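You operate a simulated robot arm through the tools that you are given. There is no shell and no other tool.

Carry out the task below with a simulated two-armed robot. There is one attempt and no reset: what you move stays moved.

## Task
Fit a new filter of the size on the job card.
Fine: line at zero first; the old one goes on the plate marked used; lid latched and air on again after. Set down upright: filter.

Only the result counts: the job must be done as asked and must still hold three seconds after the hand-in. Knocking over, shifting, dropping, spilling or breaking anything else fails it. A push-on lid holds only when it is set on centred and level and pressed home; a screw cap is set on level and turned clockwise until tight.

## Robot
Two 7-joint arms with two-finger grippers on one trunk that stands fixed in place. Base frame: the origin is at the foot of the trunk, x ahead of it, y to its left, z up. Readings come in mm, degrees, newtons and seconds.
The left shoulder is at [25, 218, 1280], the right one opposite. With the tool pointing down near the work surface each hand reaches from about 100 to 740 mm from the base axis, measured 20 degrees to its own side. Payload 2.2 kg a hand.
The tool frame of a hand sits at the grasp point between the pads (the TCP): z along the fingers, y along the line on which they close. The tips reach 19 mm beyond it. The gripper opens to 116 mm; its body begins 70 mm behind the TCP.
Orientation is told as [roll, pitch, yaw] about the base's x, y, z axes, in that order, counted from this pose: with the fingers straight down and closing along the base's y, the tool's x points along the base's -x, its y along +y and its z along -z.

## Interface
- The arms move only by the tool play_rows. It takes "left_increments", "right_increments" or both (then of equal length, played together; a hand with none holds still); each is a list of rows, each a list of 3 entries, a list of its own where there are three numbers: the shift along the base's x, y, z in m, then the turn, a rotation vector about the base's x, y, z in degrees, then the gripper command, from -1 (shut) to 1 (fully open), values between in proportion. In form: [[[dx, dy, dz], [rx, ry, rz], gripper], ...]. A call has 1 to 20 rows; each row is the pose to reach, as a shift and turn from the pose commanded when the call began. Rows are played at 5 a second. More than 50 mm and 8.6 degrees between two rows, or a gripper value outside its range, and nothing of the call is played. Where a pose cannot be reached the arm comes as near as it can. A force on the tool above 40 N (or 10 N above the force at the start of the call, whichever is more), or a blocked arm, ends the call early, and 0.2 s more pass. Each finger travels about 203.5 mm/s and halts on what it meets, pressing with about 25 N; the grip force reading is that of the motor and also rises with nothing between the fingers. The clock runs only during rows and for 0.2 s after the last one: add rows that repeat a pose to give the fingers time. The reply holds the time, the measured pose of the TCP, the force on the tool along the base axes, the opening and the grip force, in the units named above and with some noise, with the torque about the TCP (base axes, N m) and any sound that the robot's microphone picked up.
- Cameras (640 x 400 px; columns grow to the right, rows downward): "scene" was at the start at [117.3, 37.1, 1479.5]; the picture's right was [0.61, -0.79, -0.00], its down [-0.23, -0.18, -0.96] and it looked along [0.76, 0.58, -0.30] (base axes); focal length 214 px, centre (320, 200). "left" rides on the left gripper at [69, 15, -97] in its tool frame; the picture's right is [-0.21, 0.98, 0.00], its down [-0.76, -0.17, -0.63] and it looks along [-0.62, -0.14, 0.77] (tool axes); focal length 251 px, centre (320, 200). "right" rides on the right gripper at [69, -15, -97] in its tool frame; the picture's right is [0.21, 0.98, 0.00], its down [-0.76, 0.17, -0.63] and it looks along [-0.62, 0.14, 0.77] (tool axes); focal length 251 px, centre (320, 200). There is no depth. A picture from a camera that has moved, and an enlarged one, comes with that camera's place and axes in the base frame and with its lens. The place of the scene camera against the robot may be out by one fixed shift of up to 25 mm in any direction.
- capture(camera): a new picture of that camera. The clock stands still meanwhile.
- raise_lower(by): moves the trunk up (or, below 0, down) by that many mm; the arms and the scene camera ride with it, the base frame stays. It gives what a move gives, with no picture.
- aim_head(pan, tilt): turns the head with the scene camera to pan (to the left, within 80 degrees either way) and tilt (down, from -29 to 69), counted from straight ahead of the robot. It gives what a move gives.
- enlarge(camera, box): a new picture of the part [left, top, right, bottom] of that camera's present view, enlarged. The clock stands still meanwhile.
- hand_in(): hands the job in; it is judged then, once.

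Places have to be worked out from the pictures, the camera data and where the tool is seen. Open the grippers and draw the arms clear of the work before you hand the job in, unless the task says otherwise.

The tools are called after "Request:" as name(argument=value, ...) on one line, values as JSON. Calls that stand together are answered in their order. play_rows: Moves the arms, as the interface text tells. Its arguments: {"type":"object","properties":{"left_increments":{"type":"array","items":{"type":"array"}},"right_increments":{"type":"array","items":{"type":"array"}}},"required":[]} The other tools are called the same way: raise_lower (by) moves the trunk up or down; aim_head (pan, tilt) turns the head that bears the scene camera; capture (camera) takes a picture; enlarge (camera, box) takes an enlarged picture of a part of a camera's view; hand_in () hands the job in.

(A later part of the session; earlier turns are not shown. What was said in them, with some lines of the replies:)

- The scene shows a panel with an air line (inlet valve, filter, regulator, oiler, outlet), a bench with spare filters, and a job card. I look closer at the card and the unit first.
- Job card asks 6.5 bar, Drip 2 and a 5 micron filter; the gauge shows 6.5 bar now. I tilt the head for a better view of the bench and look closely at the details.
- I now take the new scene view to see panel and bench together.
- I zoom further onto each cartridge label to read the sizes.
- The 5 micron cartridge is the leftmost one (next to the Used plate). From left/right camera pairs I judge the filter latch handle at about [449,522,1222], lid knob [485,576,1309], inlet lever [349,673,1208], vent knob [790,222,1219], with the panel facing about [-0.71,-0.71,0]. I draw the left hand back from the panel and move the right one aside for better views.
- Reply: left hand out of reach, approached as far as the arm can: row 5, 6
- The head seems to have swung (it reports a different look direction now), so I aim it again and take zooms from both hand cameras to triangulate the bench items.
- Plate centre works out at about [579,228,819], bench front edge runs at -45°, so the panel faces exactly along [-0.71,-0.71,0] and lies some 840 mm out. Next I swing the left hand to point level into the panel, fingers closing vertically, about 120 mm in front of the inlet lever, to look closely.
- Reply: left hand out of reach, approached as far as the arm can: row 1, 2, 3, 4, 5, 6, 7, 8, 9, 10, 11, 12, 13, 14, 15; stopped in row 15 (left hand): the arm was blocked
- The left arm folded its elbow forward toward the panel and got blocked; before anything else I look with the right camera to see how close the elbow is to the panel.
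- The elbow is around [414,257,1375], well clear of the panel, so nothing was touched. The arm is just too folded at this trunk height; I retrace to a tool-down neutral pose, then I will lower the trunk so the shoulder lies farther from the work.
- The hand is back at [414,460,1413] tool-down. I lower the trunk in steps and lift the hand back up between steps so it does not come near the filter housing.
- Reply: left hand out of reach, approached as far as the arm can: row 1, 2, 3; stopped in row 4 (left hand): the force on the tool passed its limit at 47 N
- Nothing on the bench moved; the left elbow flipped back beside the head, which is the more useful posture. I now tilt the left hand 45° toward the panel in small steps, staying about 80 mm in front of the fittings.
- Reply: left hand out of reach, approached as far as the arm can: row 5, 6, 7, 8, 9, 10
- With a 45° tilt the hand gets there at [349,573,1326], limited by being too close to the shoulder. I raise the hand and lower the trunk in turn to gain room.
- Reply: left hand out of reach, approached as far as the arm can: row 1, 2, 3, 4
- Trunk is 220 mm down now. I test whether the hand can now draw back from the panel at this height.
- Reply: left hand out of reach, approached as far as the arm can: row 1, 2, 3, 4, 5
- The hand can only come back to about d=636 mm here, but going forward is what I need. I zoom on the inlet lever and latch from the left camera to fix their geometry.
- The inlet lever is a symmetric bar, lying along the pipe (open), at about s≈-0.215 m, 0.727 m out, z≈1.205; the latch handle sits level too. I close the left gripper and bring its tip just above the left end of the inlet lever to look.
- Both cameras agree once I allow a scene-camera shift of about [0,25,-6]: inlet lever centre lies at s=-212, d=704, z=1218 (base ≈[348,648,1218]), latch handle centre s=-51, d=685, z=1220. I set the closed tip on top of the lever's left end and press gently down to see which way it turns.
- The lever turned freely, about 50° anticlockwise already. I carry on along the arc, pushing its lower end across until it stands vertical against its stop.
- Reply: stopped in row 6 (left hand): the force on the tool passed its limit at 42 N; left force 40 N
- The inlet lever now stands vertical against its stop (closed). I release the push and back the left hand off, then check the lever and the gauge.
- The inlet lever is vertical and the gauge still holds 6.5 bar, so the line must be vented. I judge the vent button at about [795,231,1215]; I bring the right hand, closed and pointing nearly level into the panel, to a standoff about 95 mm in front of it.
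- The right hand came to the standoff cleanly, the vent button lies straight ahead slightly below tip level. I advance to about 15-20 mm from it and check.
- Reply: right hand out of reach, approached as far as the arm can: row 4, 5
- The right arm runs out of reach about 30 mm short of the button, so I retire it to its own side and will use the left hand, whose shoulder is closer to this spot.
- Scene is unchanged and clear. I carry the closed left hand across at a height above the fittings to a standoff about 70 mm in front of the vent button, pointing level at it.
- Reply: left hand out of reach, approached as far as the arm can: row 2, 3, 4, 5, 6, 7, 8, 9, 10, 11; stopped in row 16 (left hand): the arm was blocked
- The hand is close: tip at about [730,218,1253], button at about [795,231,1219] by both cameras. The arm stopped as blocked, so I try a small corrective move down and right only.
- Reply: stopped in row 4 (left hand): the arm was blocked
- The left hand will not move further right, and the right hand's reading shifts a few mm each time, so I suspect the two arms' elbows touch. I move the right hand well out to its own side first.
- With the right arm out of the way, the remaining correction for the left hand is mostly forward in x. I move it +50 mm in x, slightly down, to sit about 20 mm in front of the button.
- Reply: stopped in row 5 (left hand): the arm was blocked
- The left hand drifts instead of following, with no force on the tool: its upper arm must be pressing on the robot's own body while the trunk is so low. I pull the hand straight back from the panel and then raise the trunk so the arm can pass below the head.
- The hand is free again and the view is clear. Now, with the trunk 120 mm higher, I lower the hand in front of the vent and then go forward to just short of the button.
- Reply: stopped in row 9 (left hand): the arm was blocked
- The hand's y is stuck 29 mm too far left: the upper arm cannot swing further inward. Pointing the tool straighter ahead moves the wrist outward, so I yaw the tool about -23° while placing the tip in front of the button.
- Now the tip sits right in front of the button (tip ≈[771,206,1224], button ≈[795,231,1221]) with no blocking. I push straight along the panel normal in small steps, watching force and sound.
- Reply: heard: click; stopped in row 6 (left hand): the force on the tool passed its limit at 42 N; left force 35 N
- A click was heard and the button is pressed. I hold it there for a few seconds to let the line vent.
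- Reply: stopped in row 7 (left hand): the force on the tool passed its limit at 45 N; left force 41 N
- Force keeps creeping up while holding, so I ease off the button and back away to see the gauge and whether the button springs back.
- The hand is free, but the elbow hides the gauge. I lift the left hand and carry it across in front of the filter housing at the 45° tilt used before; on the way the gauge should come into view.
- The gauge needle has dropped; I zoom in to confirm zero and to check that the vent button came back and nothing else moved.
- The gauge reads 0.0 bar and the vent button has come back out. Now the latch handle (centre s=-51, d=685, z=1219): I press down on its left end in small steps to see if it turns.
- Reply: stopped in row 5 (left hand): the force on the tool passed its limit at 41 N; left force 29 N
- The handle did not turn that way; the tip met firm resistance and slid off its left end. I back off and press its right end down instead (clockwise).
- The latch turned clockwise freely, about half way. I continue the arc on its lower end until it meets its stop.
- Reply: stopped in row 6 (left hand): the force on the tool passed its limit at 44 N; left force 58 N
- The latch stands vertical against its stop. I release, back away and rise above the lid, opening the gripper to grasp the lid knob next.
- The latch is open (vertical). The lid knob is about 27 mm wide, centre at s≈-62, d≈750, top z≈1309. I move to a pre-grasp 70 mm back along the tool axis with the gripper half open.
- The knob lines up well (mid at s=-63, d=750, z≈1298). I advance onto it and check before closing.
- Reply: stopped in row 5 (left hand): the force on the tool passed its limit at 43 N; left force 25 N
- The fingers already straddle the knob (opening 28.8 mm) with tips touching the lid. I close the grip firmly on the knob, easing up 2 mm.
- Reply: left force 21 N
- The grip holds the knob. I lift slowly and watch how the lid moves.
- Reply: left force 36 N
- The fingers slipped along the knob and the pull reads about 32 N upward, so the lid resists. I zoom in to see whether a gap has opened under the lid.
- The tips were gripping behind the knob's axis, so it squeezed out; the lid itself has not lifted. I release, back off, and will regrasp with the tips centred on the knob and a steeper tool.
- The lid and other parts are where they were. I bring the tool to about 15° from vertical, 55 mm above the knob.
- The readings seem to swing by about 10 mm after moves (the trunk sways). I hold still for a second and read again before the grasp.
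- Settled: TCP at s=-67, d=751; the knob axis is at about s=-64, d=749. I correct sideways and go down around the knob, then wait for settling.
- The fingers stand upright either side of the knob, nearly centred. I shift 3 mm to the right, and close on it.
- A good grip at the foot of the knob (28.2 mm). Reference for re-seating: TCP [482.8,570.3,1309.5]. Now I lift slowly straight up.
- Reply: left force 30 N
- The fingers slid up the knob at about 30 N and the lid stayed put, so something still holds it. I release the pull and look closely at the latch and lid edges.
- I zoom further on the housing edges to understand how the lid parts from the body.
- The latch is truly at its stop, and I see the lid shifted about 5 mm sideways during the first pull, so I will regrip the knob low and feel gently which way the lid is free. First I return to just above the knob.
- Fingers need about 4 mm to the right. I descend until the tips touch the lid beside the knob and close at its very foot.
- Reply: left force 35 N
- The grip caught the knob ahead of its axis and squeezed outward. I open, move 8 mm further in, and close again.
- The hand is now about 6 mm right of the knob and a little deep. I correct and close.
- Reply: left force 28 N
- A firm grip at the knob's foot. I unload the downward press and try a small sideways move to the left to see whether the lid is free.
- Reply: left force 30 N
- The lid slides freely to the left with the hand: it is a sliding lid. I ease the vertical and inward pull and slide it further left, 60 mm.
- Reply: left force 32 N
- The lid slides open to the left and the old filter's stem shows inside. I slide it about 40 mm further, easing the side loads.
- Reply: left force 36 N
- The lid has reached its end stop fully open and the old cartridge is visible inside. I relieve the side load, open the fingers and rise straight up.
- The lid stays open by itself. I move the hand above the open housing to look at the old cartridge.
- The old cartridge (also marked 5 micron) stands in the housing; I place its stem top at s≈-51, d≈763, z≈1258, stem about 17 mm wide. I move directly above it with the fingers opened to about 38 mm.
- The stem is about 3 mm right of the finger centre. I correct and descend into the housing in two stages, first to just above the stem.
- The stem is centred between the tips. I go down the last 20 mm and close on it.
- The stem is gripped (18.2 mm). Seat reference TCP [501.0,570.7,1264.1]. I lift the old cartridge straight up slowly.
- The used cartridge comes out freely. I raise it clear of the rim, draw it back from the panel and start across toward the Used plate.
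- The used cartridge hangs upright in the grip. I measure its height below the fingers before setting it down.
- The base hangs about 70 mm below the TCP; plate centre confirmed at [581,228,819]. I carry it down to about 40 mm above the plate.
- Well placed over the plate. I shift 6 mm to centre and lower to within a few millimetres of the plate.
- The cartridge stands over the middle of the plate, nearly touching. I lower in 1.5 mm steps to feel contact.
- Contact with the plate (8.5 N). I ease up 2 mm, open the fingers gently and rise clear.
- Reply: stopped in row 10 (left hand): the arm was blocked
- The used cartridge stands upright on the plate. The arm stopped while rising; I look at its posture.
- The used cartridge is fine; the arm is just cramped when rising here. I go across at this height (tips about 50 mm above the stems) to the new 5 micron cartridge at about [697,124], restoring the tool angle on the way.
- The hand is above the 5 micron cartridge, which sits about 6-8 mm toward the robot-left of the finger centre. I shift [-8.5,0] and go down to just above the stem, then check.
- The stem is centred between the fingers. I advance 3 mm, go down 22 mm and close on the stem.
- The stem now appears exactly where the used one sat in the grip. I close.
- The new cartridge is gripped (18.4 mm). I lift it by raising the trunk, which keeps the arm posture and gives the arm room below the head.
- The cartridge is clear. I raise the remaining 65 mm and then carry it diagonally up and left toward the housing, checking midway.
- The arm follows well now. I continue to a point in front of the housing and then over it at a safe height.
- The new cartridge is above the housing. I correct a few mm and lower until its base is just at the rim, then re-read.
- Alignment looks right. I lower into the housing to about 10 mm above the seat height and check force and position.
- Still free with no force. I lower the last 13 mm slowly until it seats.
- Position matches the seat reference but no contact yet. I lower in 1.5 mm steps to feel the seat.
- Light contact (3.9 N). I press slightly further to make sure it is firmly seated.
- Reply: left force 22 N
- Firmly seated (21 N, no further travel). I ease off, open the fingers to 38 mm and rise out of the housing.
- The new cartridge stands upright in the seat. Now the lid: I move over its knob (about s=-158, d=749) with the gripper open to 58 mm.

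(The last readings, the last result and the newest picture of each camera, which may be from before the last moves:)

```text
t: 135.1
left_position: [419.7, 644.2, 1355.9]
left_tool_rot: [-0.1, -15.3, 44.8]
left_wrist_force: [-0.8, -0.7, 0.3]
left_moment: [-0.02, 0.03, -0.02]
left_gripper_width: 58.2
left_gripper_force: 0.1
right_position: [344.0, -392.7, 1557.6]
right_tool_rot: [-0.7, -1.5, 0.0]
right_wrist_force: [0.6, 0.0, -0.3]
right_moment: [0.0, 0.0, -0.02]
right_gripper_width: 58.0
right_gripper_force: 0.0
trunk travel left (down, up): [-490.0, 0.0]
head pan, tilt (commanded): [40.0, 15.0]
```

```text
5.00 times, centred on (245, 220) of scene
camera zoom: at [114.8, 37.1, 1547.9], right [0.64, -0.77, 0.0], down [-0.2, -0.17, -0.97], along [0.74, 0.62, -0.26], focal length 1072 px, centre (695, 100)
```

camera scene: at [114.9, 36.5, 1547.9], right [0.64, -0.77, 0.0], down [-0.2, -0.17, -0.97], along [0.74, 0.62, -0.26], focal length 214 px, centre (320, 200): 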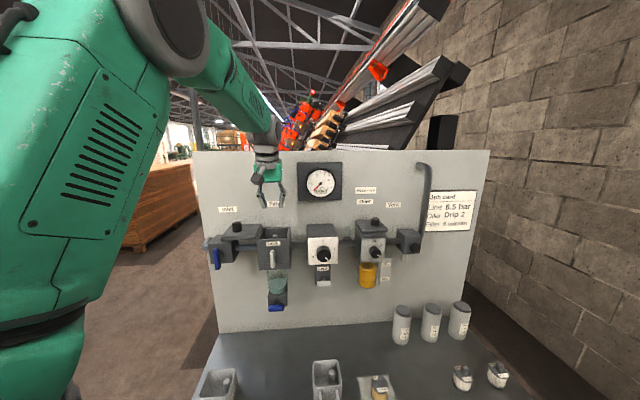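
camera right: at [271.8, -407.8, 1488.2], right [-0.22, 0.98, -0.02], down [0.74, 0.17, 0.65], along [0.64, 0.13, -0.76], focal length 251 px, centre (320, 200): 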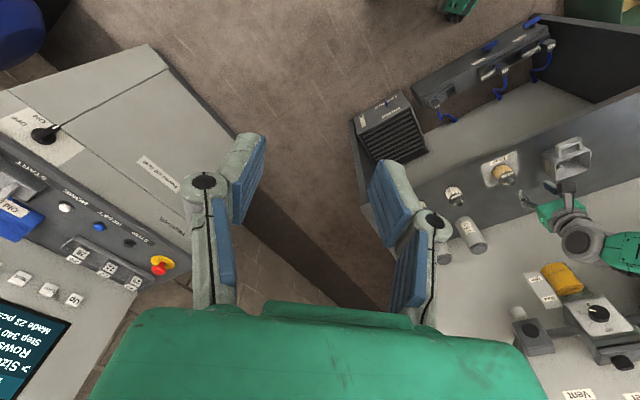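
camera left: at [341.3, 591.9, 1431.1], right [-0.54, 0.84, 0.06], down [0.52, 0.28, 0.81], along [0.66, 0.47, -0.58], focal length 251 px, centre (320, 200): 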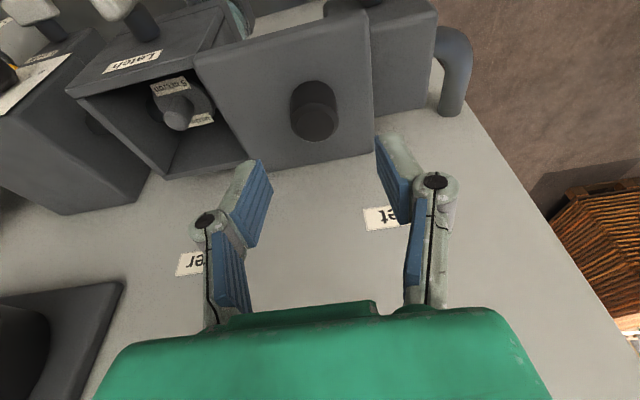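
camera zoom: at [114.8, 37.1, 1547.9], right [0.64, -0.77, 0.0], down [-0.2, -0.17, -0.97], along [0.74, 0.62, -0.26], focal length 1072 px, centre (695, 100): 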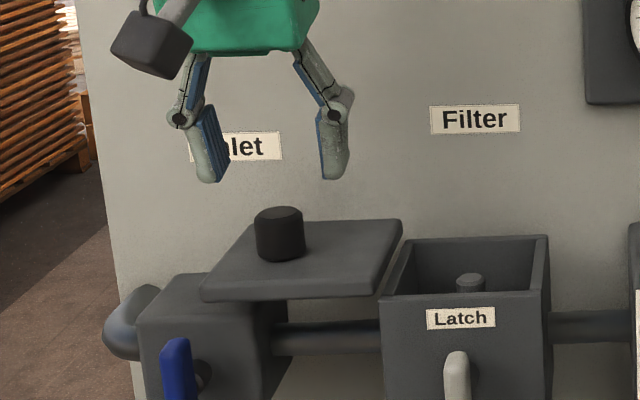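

The fingers are well lined up with the knob. I descend around it and close.

Request:
play_rows(left_increments=[[[0.0, 0.0, -0.015], [0, 0, 0], 0.0], [[0.0, 0.0, -0.03], [0, 0, 0], 0.0], [[0.0, 0.0, -0.042], [0, 0, 0], 0.0], [[0.0, 0.0, -0.047], [0, 0, 0], 0.0], [[0.0, 0.0, -0.047], [0, 0, 0], 0.0], [[0.0, 0.0, -0.047], [0, 0, 0], 0.0], [[0.0, 0.0, -0.047], [0, 0, 0], 0.0]])

Request:
capture(camera="left")

Request:
enlarge(camera="scene", box=[205, 190, 285, 250])

```text
t: 136.7
left_position: [419.7, 644.2, 1309.0]
left_tool_rot: [-0.2, -15.4, 44.8]
left_wrist_force: [-0.5, -0.1, -0.2]
left_moment: [0.0, 0.01, -0.02]
left_gripper_width: 57.9
left_gripper_force: 0.1
right_position: [343.2, -392.6, 1558.5]
right_tool_rot: [-0.7, -1.5, 0.0]
right_wrist_force: [-0.4, 0.0, 0.6]
right_moment: [0.02, 0.0, 0.03]
right_gripper_width: 58.1
right_gripper_force: 0.0
trunk travel left (down, up): [-490.0, 0.0]
head pan, tilt (commanded): [40.0, 15.0]
```

```text
taken
camera left: at [340.9, 591.7, 1383.9], right [-0.54, 0.84, 0.05], down [0.52, 0.28, 0.81], along [0.66, 0.47, -0.58], focal length 251 px, centre (320, 200)
```

left: 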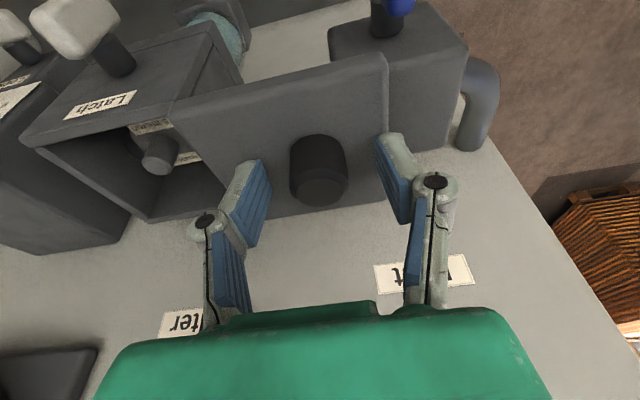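

```text
6.67 times, centred on (245, 220) of scene
camera zoom: at [114.5, 37.4, 1547.9], right [0.64, -0.77, 0.0], down [-0.2, -0.17, -0.97], along [0.74, 0.62, -0.26], focal length 1430 px, centre (820, 67)
```

zoom: 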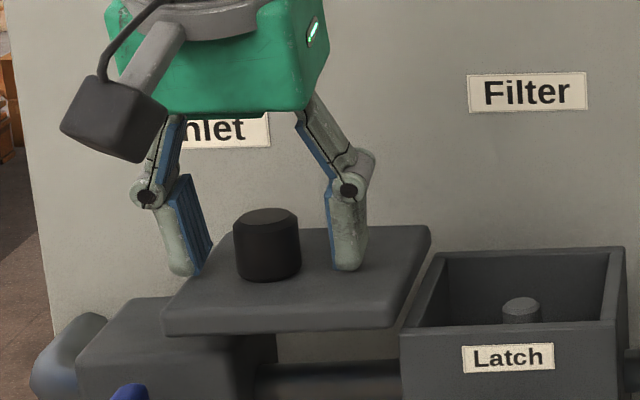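

The knob sits where it did in the earlier good grip. I close on it.

Request:
play_rows(left_increments=[[[0.0, 0.0, 0.0], [0, 0, 0], -0.3], [[0.0, 0.0, 0.0], [0, 0, 0], -0.6], [[0.0, 0.0, 0.0], [0, 0, 0], -1], [[0.0, 0.0, 0.0], [0, 0, 0], -1], [[0.0, 0.0, 0.0], [0, 0, 0], -1]])

Request:
enlarge(camera="scene", box=[205, 190, 285, 250])

```text
t: 137.9
left_position: [419.0, 644.4, 1309.4]
left_tool_rot: [-0.2, -15.3, 44.7]
left_wrist_force: [0.5, 0.2, -1.6]
left_moment: [0.04, -0.06, 0.01]
left_gripper_width: 28.2
left_gripper_force: 45.4
right_position: [344.2, -391.6, 1558.7]
right_tool_rot: [-0.6, -1.5, 0.1]
right_wrist_force: [0.3, -0.3, 0.1]
right_moment: [0.03, 0.0, 0.02]
right_gripper_width: 57.8
right_gripper_force: 0.0
trunk travel left (down, up): [-490.0, 0.0]
head pan, tilt (commanded): [40.0, 15.0]
```

```text
6.67 times, centred on (245, 220) of scene
camera zoom: at [114.9, 37.2, 1547.8], right [0.64, -0.77, 0.0], down [-0.2, -0.17, -0.97], along [0.74, 0.62, -0.26], focal length 1430 px, centre (820, 67)
```

zoom: 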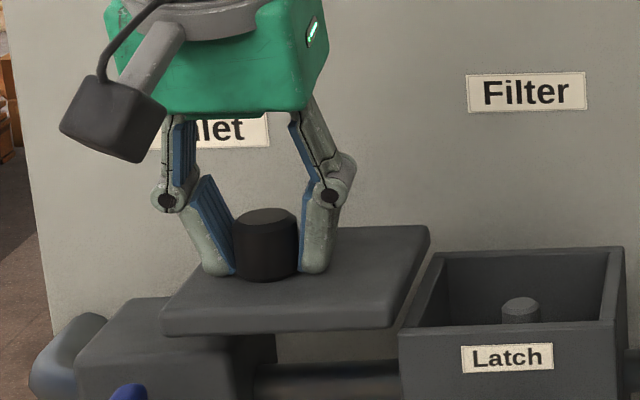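

Gripped with no side load. I slide the lid back to the right 50 mm and check.

Request:
play_rows(left_increments=[[[0.0071, -0.0071, 0], [0, 0, 0], -1], [[0.0141, -0.0141, 0], [0, 0, 0], -1], [[0.0212, -0.0212, 0], [0, 0, 0], -1], [[0.0283, -0.0283, 0], [0, 0, 0], -1], [[0.0354, -0.0354, 0], [0, 0, 0], -1], [[0.0354, -0.0354, 0], [0, 0, 0], -1], [[0.0354, -0.0354, 0], [0, 0, 0], -1]])

Request:
enlarge(camera="scene", box=[215, 190, 305, 260])

```text
t: 139.5
left_position: [454.4, 607.7, 1308.6]
left_tool_rot: [-0.1, -15.3, 44.7]
left_wrist_force: [0.6, -0.4, -2.5]
left_moment: [-0.15, 0.03, 0.04]
left_gripper_width: 28.7
left_gripper_force: 45.0
right_position: [343.8, -392.4, 1559.4]
right_tool_rot: [-0.7, -1.5, 0.0]
right_wrist_force: [0.2, -0.6, -0.4]
right_moment: [0.0, 0.05, -0.02]
right_gripper_width: 57.9
right_gripper_force: 0.1
trunk travel left (down, up): [-490.0, 0.0]
head pan, tilt (commanded): [40.0, 15.0]
```

```text
5.71 times, centred on (260, 225) of scene
camera zoom: at [115.4, 37.2, 1547.8], right [0.64, -0.77, 0.0], down [-0.2, -0.17, -0.97], along [0.74, 0.62, -0.26], focal length 1226 px, centre (663, 57)
```

zoom: 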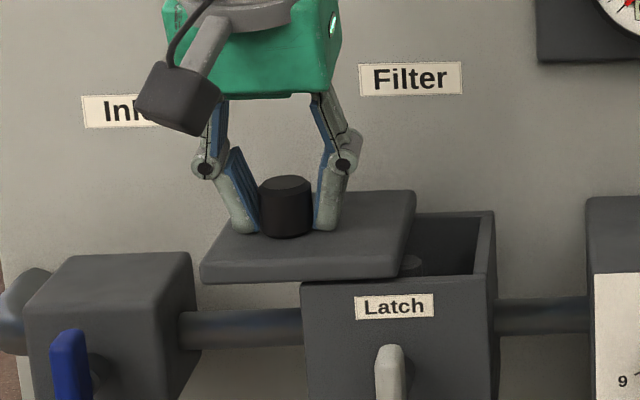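

Sliding smoothly. I continue the remaining 46 mm and a little more to feel the closed stop.

Request:
play_rows(left_increments=[[[0.0071, -0.0071, 0], [0, 0, 0], -1], [[0.0141, -0.0141, 0], [0, 0, 0], -1], [[0.0212, -0.0212, 0], [0, 0, 0], -1], [[0.0283, -0.0283, 0], [0, 0, 0], -1], [[0.0325, -0.0325, 0], [0, 0, 0], -1], [[0.0345, -0.0345, 0], [0, 0, 0], -1], [[0.036, -0.036, 0], [0, 0, 0], -1], [[0.036, -0.036, 0], [0, 0, 0], -1]])

Request:
enlarge(camera="scene", box=[225, 190, 315, 260])

```text
t: 141.3
left_position: [487.8, 574.5, 1309.2]
left_tool_rot: [0.0, -15.2, 44.9]
left_wrist_force: [-10.3, 5.8, -1.9]
left_moment: [0.87, -0.38, 0.0]
left_gripper_width: 28.6
left_gripper_force: 45.0
right_position: [342.4, -391.7, 1559.2]
right_tool_rot: [-0.7, -1.7, -0.1]
right_wrist_force: [-0.7, -0.5, 0.1]
right_moment: [0.01, 0.0, 0.01]
right_gripper_width: 58.0
right_gripper_force: 0.1
trunk travel left (down, up): [-490.0, 0.0]
head pan, tilt (commanded): [40.0, 15.0]
```

```text
5.71 times, centred on (270, 225) of scene
camera zoom: at [111.6, 39.9, 1548.0], right [0.64, -0.77, 0.0], down [-0.2, -0.17, -0.97], along [0.74, 0.62, -0.26], focal length 1226 px, centre (606, 57)
```

zoom: 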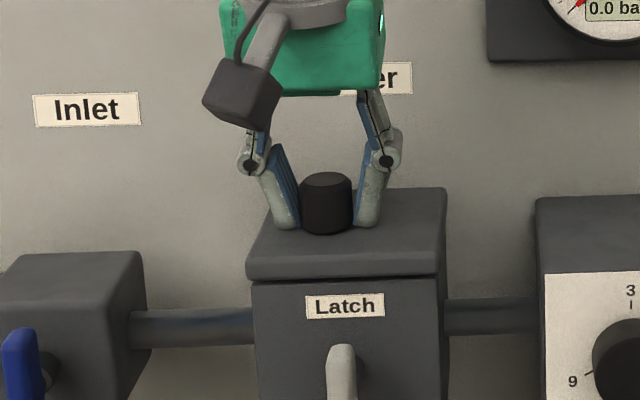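

The lid is closed against its stop (same position as originally). I release the knob, rise, back away and tilt the tool to 45° for the latch.

Request:
play_rows(left_increments=[[[0, 0, 0], [0, 0, 0], -0.6], [[0, 0, 0], [0, 0, 0], 0.0], [[0, 0, 0], [0, 0, 0], 0.1], [[0, 0, 0.012], [0, 0, 0], 0.1], [[0, 0, 0.045], [0, 0, 0], 0.1], [[0, 0, 0.08], [0, 0, 0], 0.1], [[-0.0152, -0.0125, 0.091], [3.5, -3.5, 0], 0.0], [[-0.0303, -0.025, 0.102], [7.1, -7.1, 0], -0.5], [[-0.0455, -0.0375, 0.113], [10.6, -10.6, 0], -1], [[-0.0607, -0.05, 0.124], [14.1, -14.1, 0], -1], [[-0.0758, -0.0625, 0.135], [17.7, -17.7, 0], -1], [[-0.091, -0.075, 0.146], [21.2, -21.2, 0], -1], [[-0.091, -0.075, 0.146], [21.2, -21.2, 0], -1], [[-0.091, -0.075, 0.146], [21.2, -21.2, 0], -1]])

Request:
capture(camera="scene")

Request:
enlarge(camera="scene", box=[225, 190, 315, 260])

```text
t: 144.3
left_position: [417.1, 522.3, 1445.9]
left_tool_rot: [-0.1, -44.9, 45.0]
left_wrist_force: [0.3, -0.2, -0.2]
left_moment: [-0.05, 0.01, -0.02]
left_gripper_width: 0.0
left_gripper_force: 24.8
left hand out of reach, approached as far as the arm can: row 12, 13, 14
right_position: [344.0, -392.6, 1558.5]
right_tool_rot: [-0.7, -1.6, 0.0]
right_wrist_force: [0.0, 0.3, 0.5]
right_moment: [0.0, 0.03, 0.02]
right_gripper_width: 58.0
right_gripper_force: 0.0
trunk travel left (down, up): [-490.0, 0.0]
head pan, tilt (commanded): [40.0, 15.0]
```

```text
taken
camera scene: at [113.0, 37.9, 1557.3], right [0.65, -0.76, 0.0], down [-0.12, -0.1, -0.99], along [0.75, 0.64, -0.16], focal length 214 px, centre (320, 200)
```

scene: 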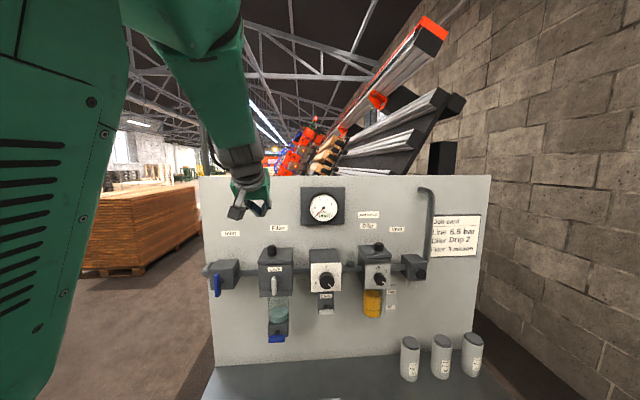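

```text
5.71 times, centred on (270, 225) of scene
camera zoom: at [113.0, 37.9, 1557.3], right [0.65, -0.76, 0.0], down [-0.12, -0.1, -0.99], along [0.75, 0.64, -0.16], focal length 1226 px, centre (606, 57)
```

zoom: 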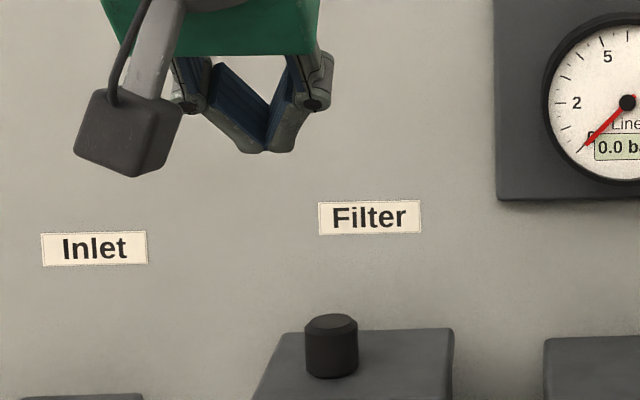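

The lid stays closed. I lower the trunk by 100 mm (hand then at about z=1346, well in front of the lid) before turning the latch.

Request:
raise_lower(by=-100)

Request:
capture(camera="left")

Request:
capture(camera="scene")

```text
t: 145.6
left_position: [416.9, 518.3, 1348.6]
left_tool_rot: [0.0, -45.2, 44.8]
left_wrist_force: [1.1, -0.4, -0.7]
left_moment: [0.01, -0.01, -0.01]
left_gripper_width: 0.3
left_gripper_force: 24.9
right_position: [344.2, -394.8, 1459.4]
right_tool_rot: [-0.6, -1.4, 0.0]
right_wrist_force: [0.1, -0.9, -0.2]
right_moment: [0.02, 0.03, -0.01]
right_gripper_width: 58.2
right_gripper_force: 0.1
trunk travel left (down, up): [-390.0, 100.0]
head pan, tilt (commanded): [40.0, 15.0]
```

```text
taken
camera left: at [322.1, 448.9, 1366.8], right [-0.58, 0.8, 0.15], down [0.18, -0.06, 0.98], along [0.8, 0.6, -0.11], focal length 251 px, centre (320, 200)
```

left: 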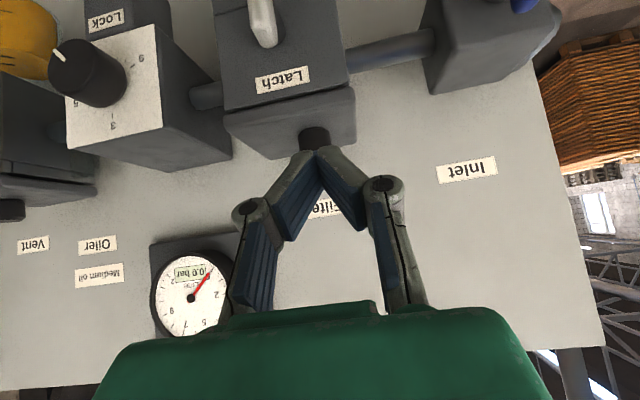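

```text
taken
camera scene: at [112.5, 35.3, 1457.6], right [0.65, -0.76, 0.0], down [-0.12, -0.1, -0.99], along [0.75, 0.64, -0.16], focal length 214 px, centre (320, 200)
```

scene: 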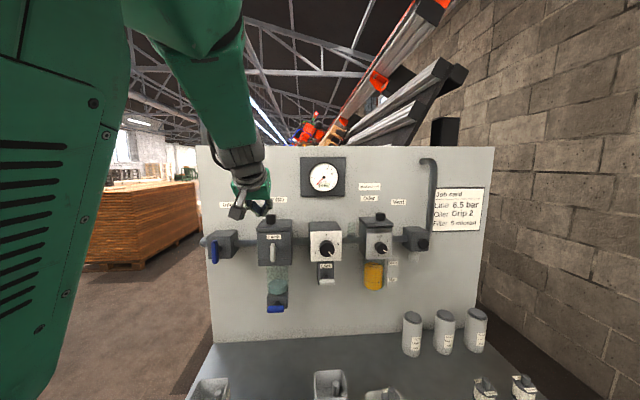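

I move to the right side of the latch handle's upper end and down to its level, keeping clear of it.

Request:
play_rows(left_increments=[[[0.018, -0.018, -0.005], [0, 0, 0], -1], [[0.0359, -0.0359, -0.02], [0, 0, 0], -1], [[0.0359, -0.0359, -0.045], [0, 0, 0], -1], [[0.0359, -0.0359, -0.07], [0, 0, 0], -1], [[0.0359, -0.0359, -0.0955], [0, 0, 0], -1], [[0.0395, -0.0323, -0.0955], [0, 0, 0], -1], [[0.043, -0.0288, -0.0955], [0, 0, 0], -1], [[0.043, -0.0288, -0.0955], [0, 0, 0], -1], [[0.043, -0.0288, -0.0955], [0, 0, 0], -1]])

Request:
capture(camera="left")

Request:
enlarge(camera="scene", box=[220, 190, 340, 280])

```text
t: 147.6
left_position: [459.7, 489.9, 1252.9]
left_tool_rot: [0.0, -45.3, 44.5]
left_wrist_force: [0.8, -1.0, -0.6]
left_moment: [0.0, 0.01, -0.01]
left_gripper_width: 0.2
left_gripper_force: 25.1
right_position: [343.3, -393.9, 1458.5]
right_tool_rot: [-0.6, -1.5, 0.0]
right_wrist_force: [-0.7, 0.7, -0.2]
right_moment: [0.01, -0.01, 0.01]
right_gripper_width: 58.1
right_gripper_force: 0.0
trunk travel left (down, up): [-390.0, 100.0]
head pan, tilt (commanded): [40.0, 15.0]
```

```text
taken
camera left: at [364.3, 420.0, 1271.8], right [-0.58, 0.8, 0.15], down [0.18, -0.06, 0.98], along [0.8, 0.6, -0.11], focal length 251 px, centre (320, 200)
```

left: 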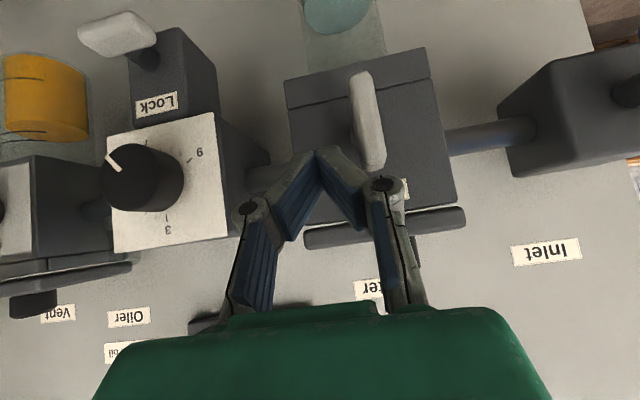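

```text
4.44 times, centred on (280, 235) of scene
camera zoom: at [113.9, 34.9, 1448.0], right [0.64, -0.77, 0.0], down [-0.2, -0.16, -0.97], along [0.74, 0.62, -0.26], focal length 953 px, centre (498, 44)
```

zoom: 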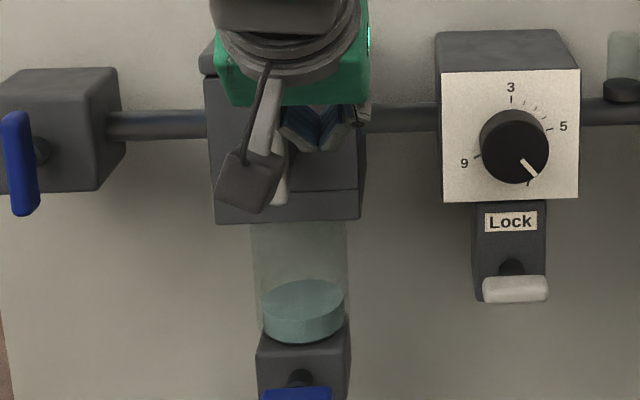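

The tip is to the right of the handle's upper end. I push it left along the arc to bring the handle back to level (latched).

Request:
play_rows(left_increments=[[[-0.0057, 0.0057, 0.0], [0, 0, 0], -1], [[-0.0099, 0.0099, 0.0005], [0, 0, 0], -1], [[-0.0148, 0.0148, 0.003], [0, 0, 0], -1], [[-0.0198, 0.0198, 0.005], [0, 0, 0], -1], [[-0.024, 0.024, 0.005], [0, 0, 0], -1], [[-0.0283, 0.0283, 0.003], [0, 0, 0], -1], [[-0.0325, 0.0325, -0.001], [0, 0, 0], -1], [[-0.0354, 0.0354, -0.005], [0, 0, 0], -1], [[-0.0361, 0.0361, -0.008], [0, 0, 0], -1], [[-0.0361, 0.0361, -0.011], [0, 0, 0], -1]])

Request:
capture(camera="left")

Request:
enlarge(camera="scene", box=[220, 190, 340, 280])

```text
t: 149.8
left_position: [426.0, 524.5, 1249.0]
left_tool_rot: [-0.1, -46.3, 44.7]
left_wrist_force: [8.6, 1.4, 39.2]
left_moment: [0.06, -0.49, -0.03]
left_gripper_width: 6.0
left_gripper_force: 28.4
right_position: [342.8, -397.3, 1458.5]
right_tool_rot: [-0.5, -1.6, -0.1]
right_wrist_force: [0.2, -1.3, 0.3]
right_moment: [0.0, 0.01, 0.06]
right_gripper_width: 58.0
right_gripper_force: 0.1
trunk travel left (down, up): [-390.0, 100.0]
head pan, tilt (commanded): [40.0, 15.0]
```

```text
taken
camera left: at [329.8, 453.9, 1265.4], right [-0.58, 0.8, 0.15], down [0.16, -0.07, 0.98], along [0.8, 0.6, -0.09], focal length 251 px, centre (320, 200)
```

left: 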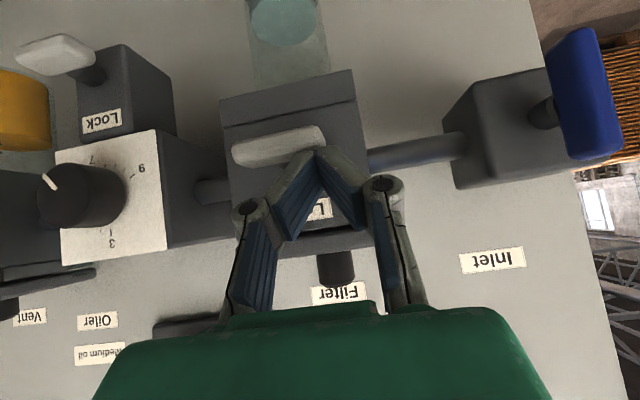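

```text
4.44 times, centred on (280, 235) of scene
camera zoom: at [111.9, 28.9, 1449.0], right [0.64, -0.77, 0.0], down [-0.2, -0.16, -0.97], along [0.74, 0.62, -0.26], focal length 953 px, centre (498, 44)
```

zoom: 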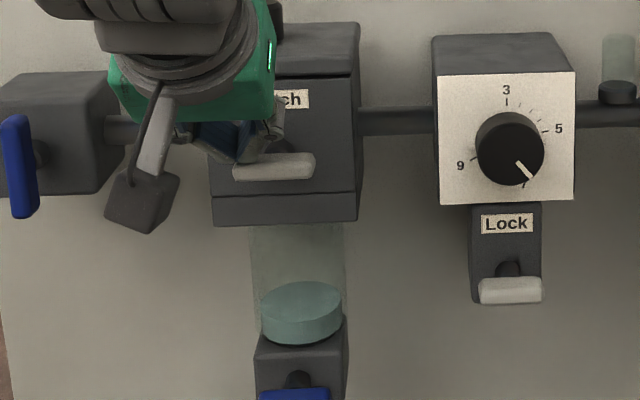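

The latch handle is level again, pressed to its stop. I lift off and go over to the left of the inlet lever's upper end.

Request:
play_rows(left_increments=[[[-0.002, -0.002, 0.015], [0, 0, 0], -1], [[-0.0106, -0.0106, 0.045], [0, 0, 0], -1], [[-0.012, -0.01, 0.071], [0, 0, 0], -1], [[-0.036, 0.015, 0.071], [0, 0, 0], -1], [[-0.06, 0.04, 0.071], [0, 0, 0], -1], [[-0.085, 0.064, 0.071], [0, 0, 0], -1], [[-0.11, 0.089, 0.071], [0, 0, 0], -1], [[-0.1339, 0.1127, 0.071], [0, 0, 0], -1], [[-0.1339, 0.1127, 0.071], [0, 0, 0], -1], [[-0.1339, 0.1127, 0.071], [0, 0, 0], -1]])

Request:
capture(camera="left")

Request:
enlarge(camera="scene", box=[180, 170, 330, 280])

```text
t: 152.0
left_position: [289.0, 644.1, 1311.6]
left_tool_rot: [0.0, -45.1, 44.7]
left_wrist_force: [0.6, -0.3, -0.2]
left_moment: [0.0, 0.0, -0.01]
left_gripper_width: 0.0
left_gripper_force: 29.2
right_position: [344.6, -388.7, 1459.1]
right_tool_rot: [-0.8, -1.5, 0.0]
right_wrist_force: [0.2, 0.4, -0.1]
right_moment: [-0.01, 0.04, 0.0]
right_gripper_width: 58.0
right_gripper_force: 0.1
trunk travel left (down, up): [-390.0, 100.0]
head pan, tilt (commanded): [40.0, 15.0]
```

```text
taken
camera left: at [194.4, 574.1, 1330.7], right [-0.58, 0.8, 0.15], down [0.18, -0.06, 0.98], along [0.8, 0.6, -0.11], focal length 251 px, centre (320, 200)
```

left: 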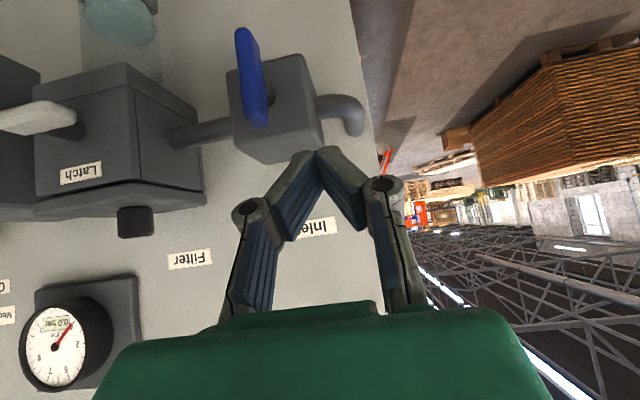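

```text
3.64 times, centred on (255, 225) of scene
camera zoom: at [113.8, 41.1, 1447.8], right [0.64, -0.77, 0.0], down [-0.2, -0.17, -0.96], along [0.74, 0.62, -0.26], focal length 780 px, centre (556, 109)
```

zoom: 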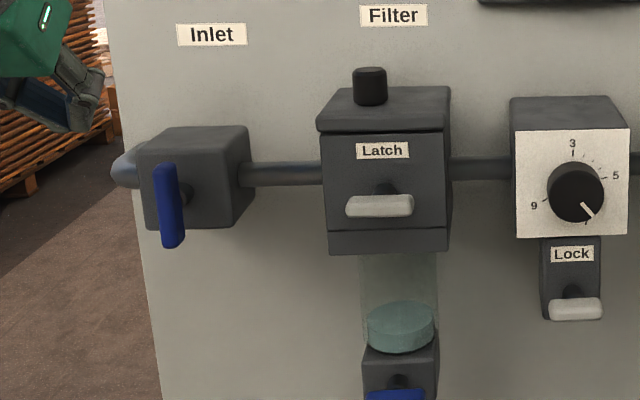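

The housing is closed with the latch level. I bring the tip down to the left of the inlet lever's upper end.

Request:
play_rows(left_increments=[[[0.003, -0.003, -0.015], [0, 0, 0], -1], [[0.005, -0.005, -0.034], [0, 0, 0], -1], [[0.015, 0.005, -0.045], [0, 0, 0], -1], [[0.0262, 0.0163, -0.0536], [0, 0, 0], -1], [[0.0262, 0.0163, -0.0536], [0, 0, 0], -1], [[0.0262, 0.0163, -0.0536], [0, 0, 0], -1], [[0.0262, 0.0163, -0.0536], [0, 0, 0], -1]])

Request:
capture(camera="left")

Request:
enlarge(camera="scene", box=[170, 180, 290, 270])

```text
t: 153.6
left_position: [315.7, 656.1, 1259.0]
left_tool_rot: [0.2, -45.3, 44.7]
left_wrist_force: [-0.2, -0.2, -0.4]
left_moment: [0.02, 0.02, 0.01]
left_gripper_width: 0.0
left_gripper_force: 28.3
right_position: [342.9, -395.2, 1457.4]
right_tool_rot: [-0.6, -1.6, 0.0]
right_wrist_force: [0.2, 0.3, -1.2]
right_moment: [-0.03, 0.01, 0.0]
right_gripper_width: 58.1
right_gripper_force: 0.0
trunk travel left (down, up): [-390.0, 100.0]
head pan, tilt (commanded): [40.0, 15.0]
```

```text
taken
camera left: at [220.3, 585.6, 1278.8], right [-0.58, 0.8, 0.15], down [0.18, -0.06, 0.98], along [0.8, 0.6, -0.11], focal length 251 px, centre (320, 200)
```

left: 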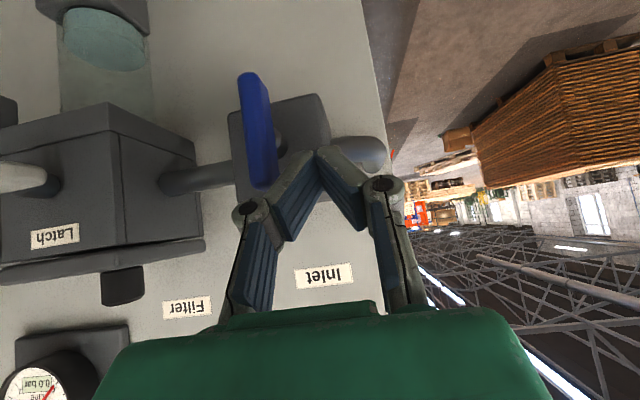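

```text
4.44 times, centred on (230, 225) of scene
camera zoom: at [113.5, 33.2, 1448.1], right [0.64, -0.77, 0.0], down [-0.2, -0.16, -0.97], along [0.74, 0.62, -0.26], focal length 953 px, centre (720, 89)
```

zoom: 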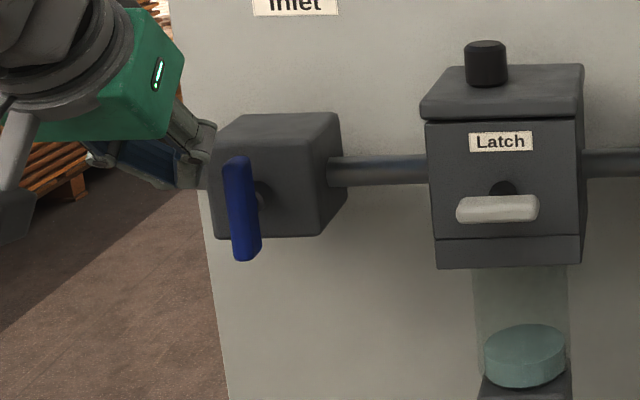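

The tip is just left of the lever's upper end. I push it right along the arc to bring the lever back in line with the pipe (air on).

Request:
play_rows(left_increments=[[[0.0057, -0.0057, 0], [0, 0, 0], -1], [[0.0092, -0.0092, 0], [0, 0, 0], -1], [[0.0141, -0.0141, 0.002], [0, 0, 0], -1], [[0.0191, -0.0191, 0.0035], [0, 0, 0], -1], [[0.0247, -0.0247, 0.003], [0, 0, 0], -1], [[0.0297, -0.0297, 0.0], [0, 0, 0], -1], [[0.0346, -0.0346, -0.005], [0, 0, 0], -1], [[0.0382, -0.0382, -0.011], [0, 0, 0], -1], [[0.0389, -0.0389, -0.015], [0, 0, 0], -1], [[0.0389, -0.0389, -0.018], [0, 0, 0], -1]])

Request:
capture(camera="left")

Request:
capture(camera="scene")

Request:
enlarge(camera="scene", box=[170, 180, 290, 270])

```text
t: 155.8
left_position: [354.1, 617.4, 1248.3]
left_tool_rot: [0.3, -46.3, 44.8]
left_wrist_force: [-6.0, 1.2, 10.0]
left_moment: [0.01, 0.05, 0.03]
left_gripper_width: 6.0
left_gripper_force: 28.1
right_position: [341.0, -397.1, 1457.1]
right_tool_rot: [-0.4, -1.6, 0.1]
right_wrist_force: [-0.4, 0.3, 0.6]
right_moment: [0.03, 0.04, -0.02]
right_gripper_width: 58.0
right_gripper_force: 0.1
trunk travel left (down, up): [-390.0, 100.0]
head pan, tilt (commanded): [40.0, 15.0]
stopped in row 10 (left hand): the force on the tool passed its limit at 44 N (the readings are from after the stop); the commanded pose is now the measured one
```

```text
taken
camera left: at [258.9, 546.9, 1266.0], right [-0.58, 0.8, 0.16], down [0.17, -0.07, 0.98], along [0.79, 0.6, -0.09], focal length 251 px, centre (320, 200)
```

left: 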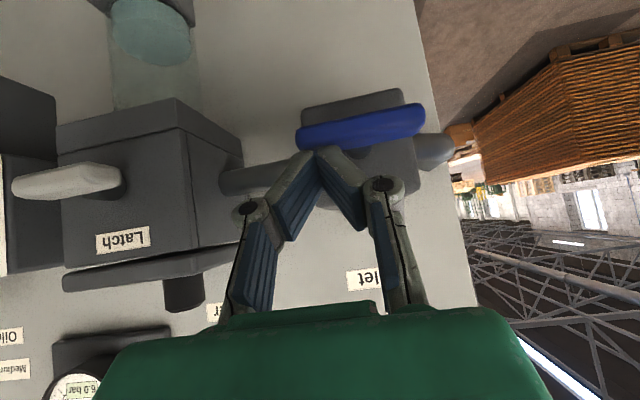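

```text
taken
camera scene: at [111.4, 33.1, 1448.2], right [0.64, -0.77, 0.0], down [-0.2, -0.16, -0.97], along [0.74, 0.62, -0.26], focal length 214 px, centre (320, 200)
```

scene: 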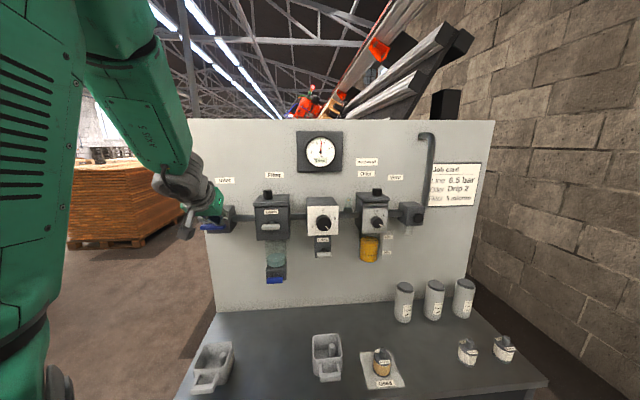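

```text
4.44 times, centred on (230, 225) of scene
camera zoom: at [111.4, 33.1, 1448.2], right [0.64, -0.77, 0.0], down [-0.2, -0.16, -0.97], along [0.74, 0.62, -0.26], focal length 953 px, centre (720, 89)
```

zoom: 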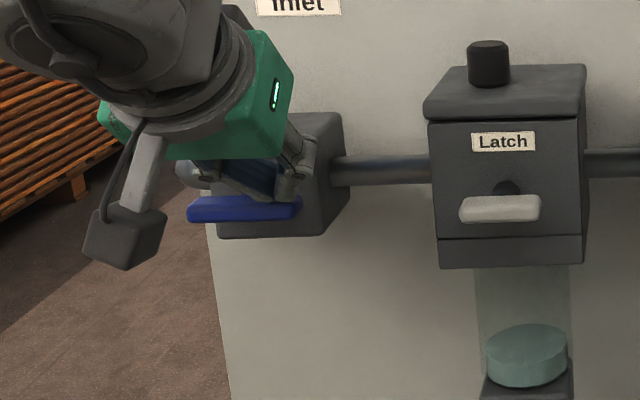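

The lever is back in line with the pipe and the gauge is climbing. I lift the hand off and draw it back, then check gauge, lever and latch.

Request:
play_rows(left_increments=[[[-0.001, -0.001, 0.012], [0, 0, 0], -1], [[-0.01, -0.01, 0.03], [0, 0, 0], -1], [[-0.02, -0.02, 0.06], [0, 0, 0], -1], [[-0.025, -0.02, 0.095], [0, 0, 0], -1], [[-0.03, -0.02, 0.13], [0, 0, 0], 0], [[-0.03, -0.02, 0.13], [0, 0, 0], 0.5], [[-0.03, -0.02, 0.13], [0, 0, 0], 0.5], [[-0.03, -0.02, 0.13], [0, 0, 0], 0.5]])

Request:
capture(camera="scene")

Request:
enlarge(camera="scene", box=[190, 120, 350, 290])

Request:
enlarge(camera="scene", box=[340, 120, 480, 280])

Request:
capture(camera="left")

```text
t: 157.6
left_position: [325.4, 596.9, 1377.5]
left_tool_rot: [0.3, -46.2, 44.8]
left_wrist_force: [-0.5, -0.1, 0.5]
left_moment: [-0.02, 0.0, 0.01]
left_gripper_width: 87.0
left_gripper_force: 0.1
right_position: [343.5, -395.5, 1457.4]
right_tool_rot: [-0.5, -1.6, 0.1]
right_wrist_force: [-0.1, -0.4, -0.6]
right_moment: [0.0, 0.0, 0.03]
right_gripper_width: 58.0
right_gripper_force: 0.0
trunk travel left (down, up): [-390.0, 100.0]
head pan, tilt (commanded): [40.0, 15.0]
```

```text
taken
camera scene: at [113.2, 33.6, 1448.1], right [0.64, -0.77, 0.0], down [-0.2, -0.16, -0.97], along [0.74, 0.62, -0.26], focal length 214 px, centre (320, 200)
```

scene: 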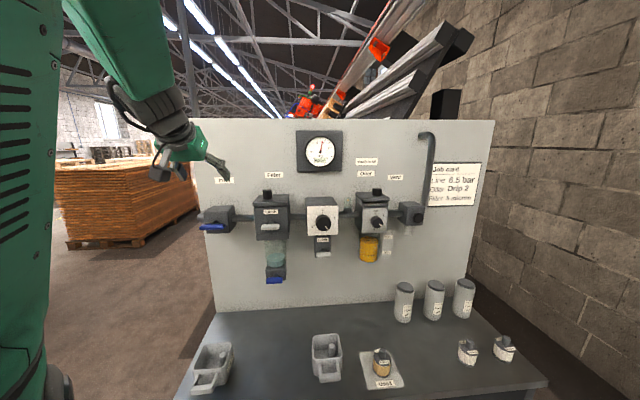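

```text
2.35 times, centred on (270, 205) of scene
camera zoom: at [113.2, 33.6, 1448.1], right [0.64, -0.77, 0.0], down [-0.2, -0.16, -0.97], along [0.74, 0.62, -0.26], focal length 505 px, centre (438, 188)
```

zoom: 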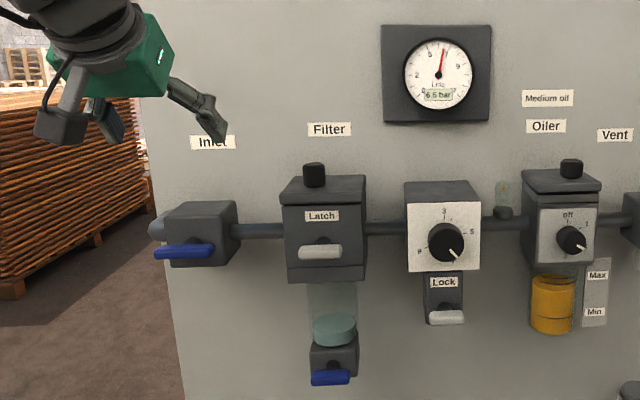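

```text
2.50 times, centred on (410, 200) of scene
camera zoom: at [113.2, 33.6, 1448.1], right [0.64, -0.77, 0.0], down [-0.2, -0.16, -0.97], along [0.74, 0.62, -0.26], focal length 536 px, centre (95, 200)
```

zoom: 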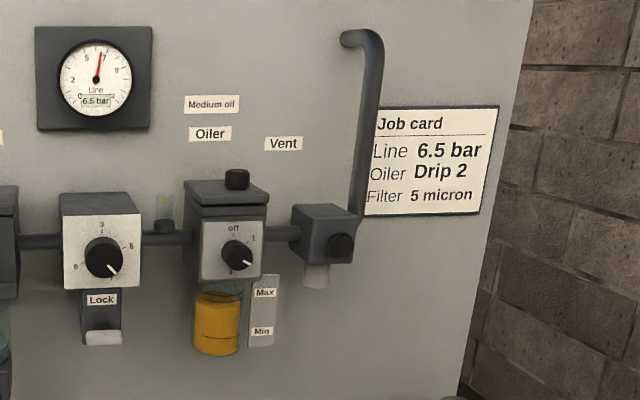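

```text
taken
camera left: at [231.0, 526.8, 1394.3], right [-0.58, 0.8, 0.16], down [0.17, -0.07, 0.98], along [0.79, 0.6, -0.09], focal length 251 px, centre (320, 200)
```

left: 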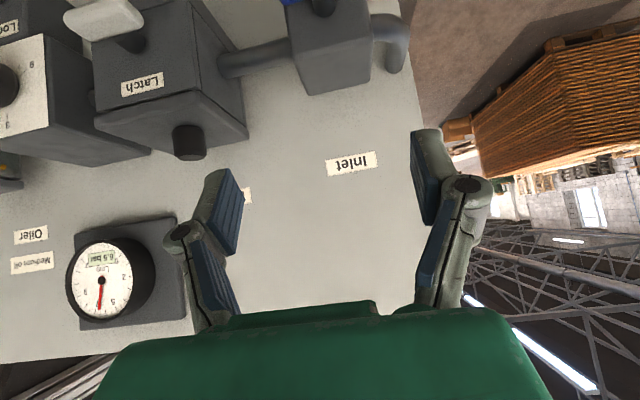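

The gauge is back at 6.5 bar, latch and inlet lever are level, lid shut. I check the bench once more and draw the left hand further up and away, opening both grippers.

Request:
play_rows(left_increments=[[[-0.01, 0.0, 0.03], [0, 0, 0], 1], [[-0.02, -0.005, 0.06], [0, 0, 0], 1], [[-0.03, -0.01, 0.09], [0, 0, 0], 1], [[-0.03, -0.01, 0.12], [0, 0, 0], 1], [[-0.03, -0.01, 0.12], [0, 0, 0], 1]], right_increments=[[[0, 0, 0], [0, 0, 0], 1], [[0, 0, 0], [0, 0, 0], 1], [[0, 0, 0], [0, 0, 0], 1], [[0, 0, 0], [0, 0, 0], 1], [[0, 0, 0], [0, 0, 0], 1]])

Request:
enlarge(camera="scene", box=[180, 270, 540, 400])

Request:
capture(camera="scene")

Request:
enlarge(camera="scene", box=[195, 180, 305, 270])

```text
t: 158.8
left_position: [295.3, 595.7, 1495.4]
left_tool_rot: [-0.1, -45.8, 45.0]
left_wrist_force: [0.1, 0.6, -0.2]
left_moment: [0.0, 0.02, -0.01]
left_gripper_width: 116.0
left_gripper_force: 0.0
left hand out of reach, approached as far as the arm can: row 3, 4, 5
right_position: [342.8, -392.5, 1457.5]
right_tool_rot: [-0.5, -1.7, -0.1]
right_wrist_force: [0.6, -0.1, -0.2]
right_moment: [-0.03, -0.01, -0.02]
right_gripper_width: 115.9
right_gripper_force: 0.0
trunk travel left (down, up): [-390.0, 100.0]
head pan, tilt (commanded): [40.0, 15.0]
```

```text
1.78 times, centred on (360, 335) of scene
camera zoom: at [114.1, 33.7, 1455.2], right [0.63, -0.78, 0.0], down [-0.15, -0.11, -0.98], along [0.76, 0.62, -0.18], focal length 381 px, centre (249, -40)
```

zoom: 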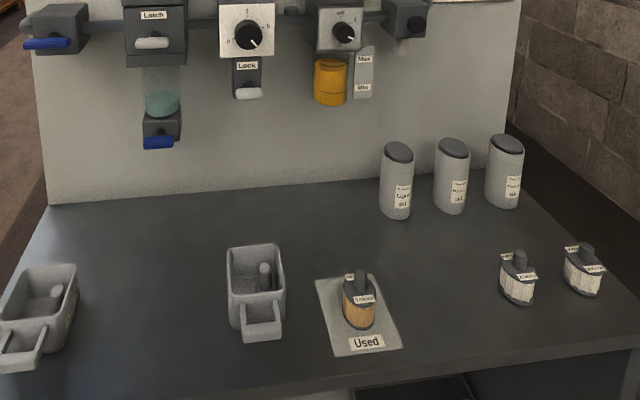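

```text
taken
camera scene: at [114.1, 33.7, 1455.2], right [0.63, -0.78, 0.0], down [-0.15, -0.11, -0.98], along [0.76, 0.62, -0.18], focal length 214 px, centre (320, 200)
```

scene: 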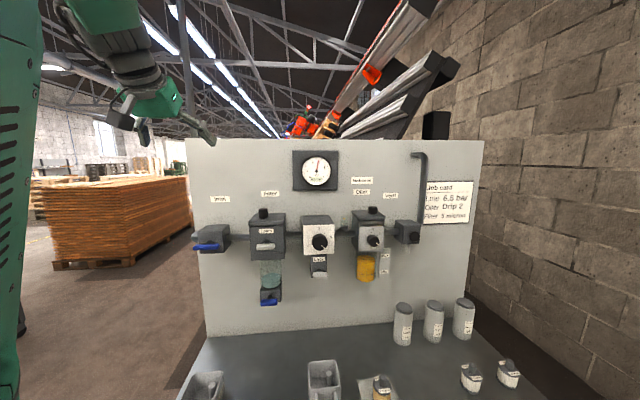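

```text
4.44 times, centred on (250, 225) of scene
camera zoom: at [114.1, 33.7, 1455.2], right [0.63, -0.78, 0.0], down [-0.15, -0.11, -0.98], along [0.76, 0.62, -0.18], focal length 953 px, centre (631, 89)
```

zoom: 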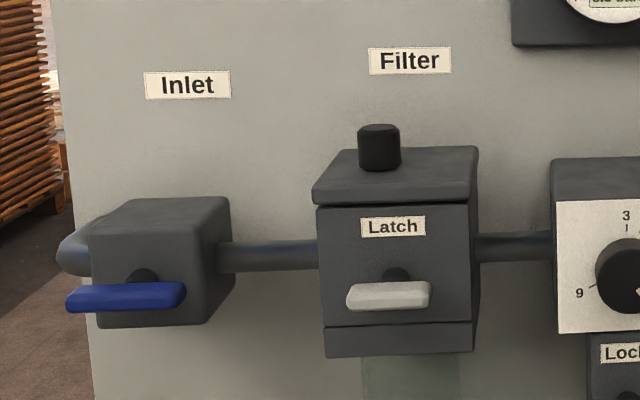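

Everything reads as asked: the 5 micron cartridge is in, the lid is closed with the latch level, the inlet lever is open and the gauge is at 6.5 bar. The used cartridge stands upright on the Used plate, both grippers are open and the arms are clear. I hand the job in.

Request:
hand_in()

```text
The job is handed in.
```

The new 5 micron filter is fitted and the line is back at 6.5 bar, as the job card asks. I've handed the job in, but no pass or fail result came back.

- **Line at zero first:** I closed the inlet and pressed the vent. The gauge read 0.0 bar before I opened the housing.
- **Old filter:** it stands upright on the plate marked Used.
- **New filter:** it is seated upright in the housing and didn't sink any further when I pressed down on it.
- **Lid and air:** the lid is closed against its stop, the latch is level and the inlet is open again.

The regulator and oiler dials look unchanged, and nothing else on the bench was knocked or moved. Both grippers are open and the arms are clear of the work.
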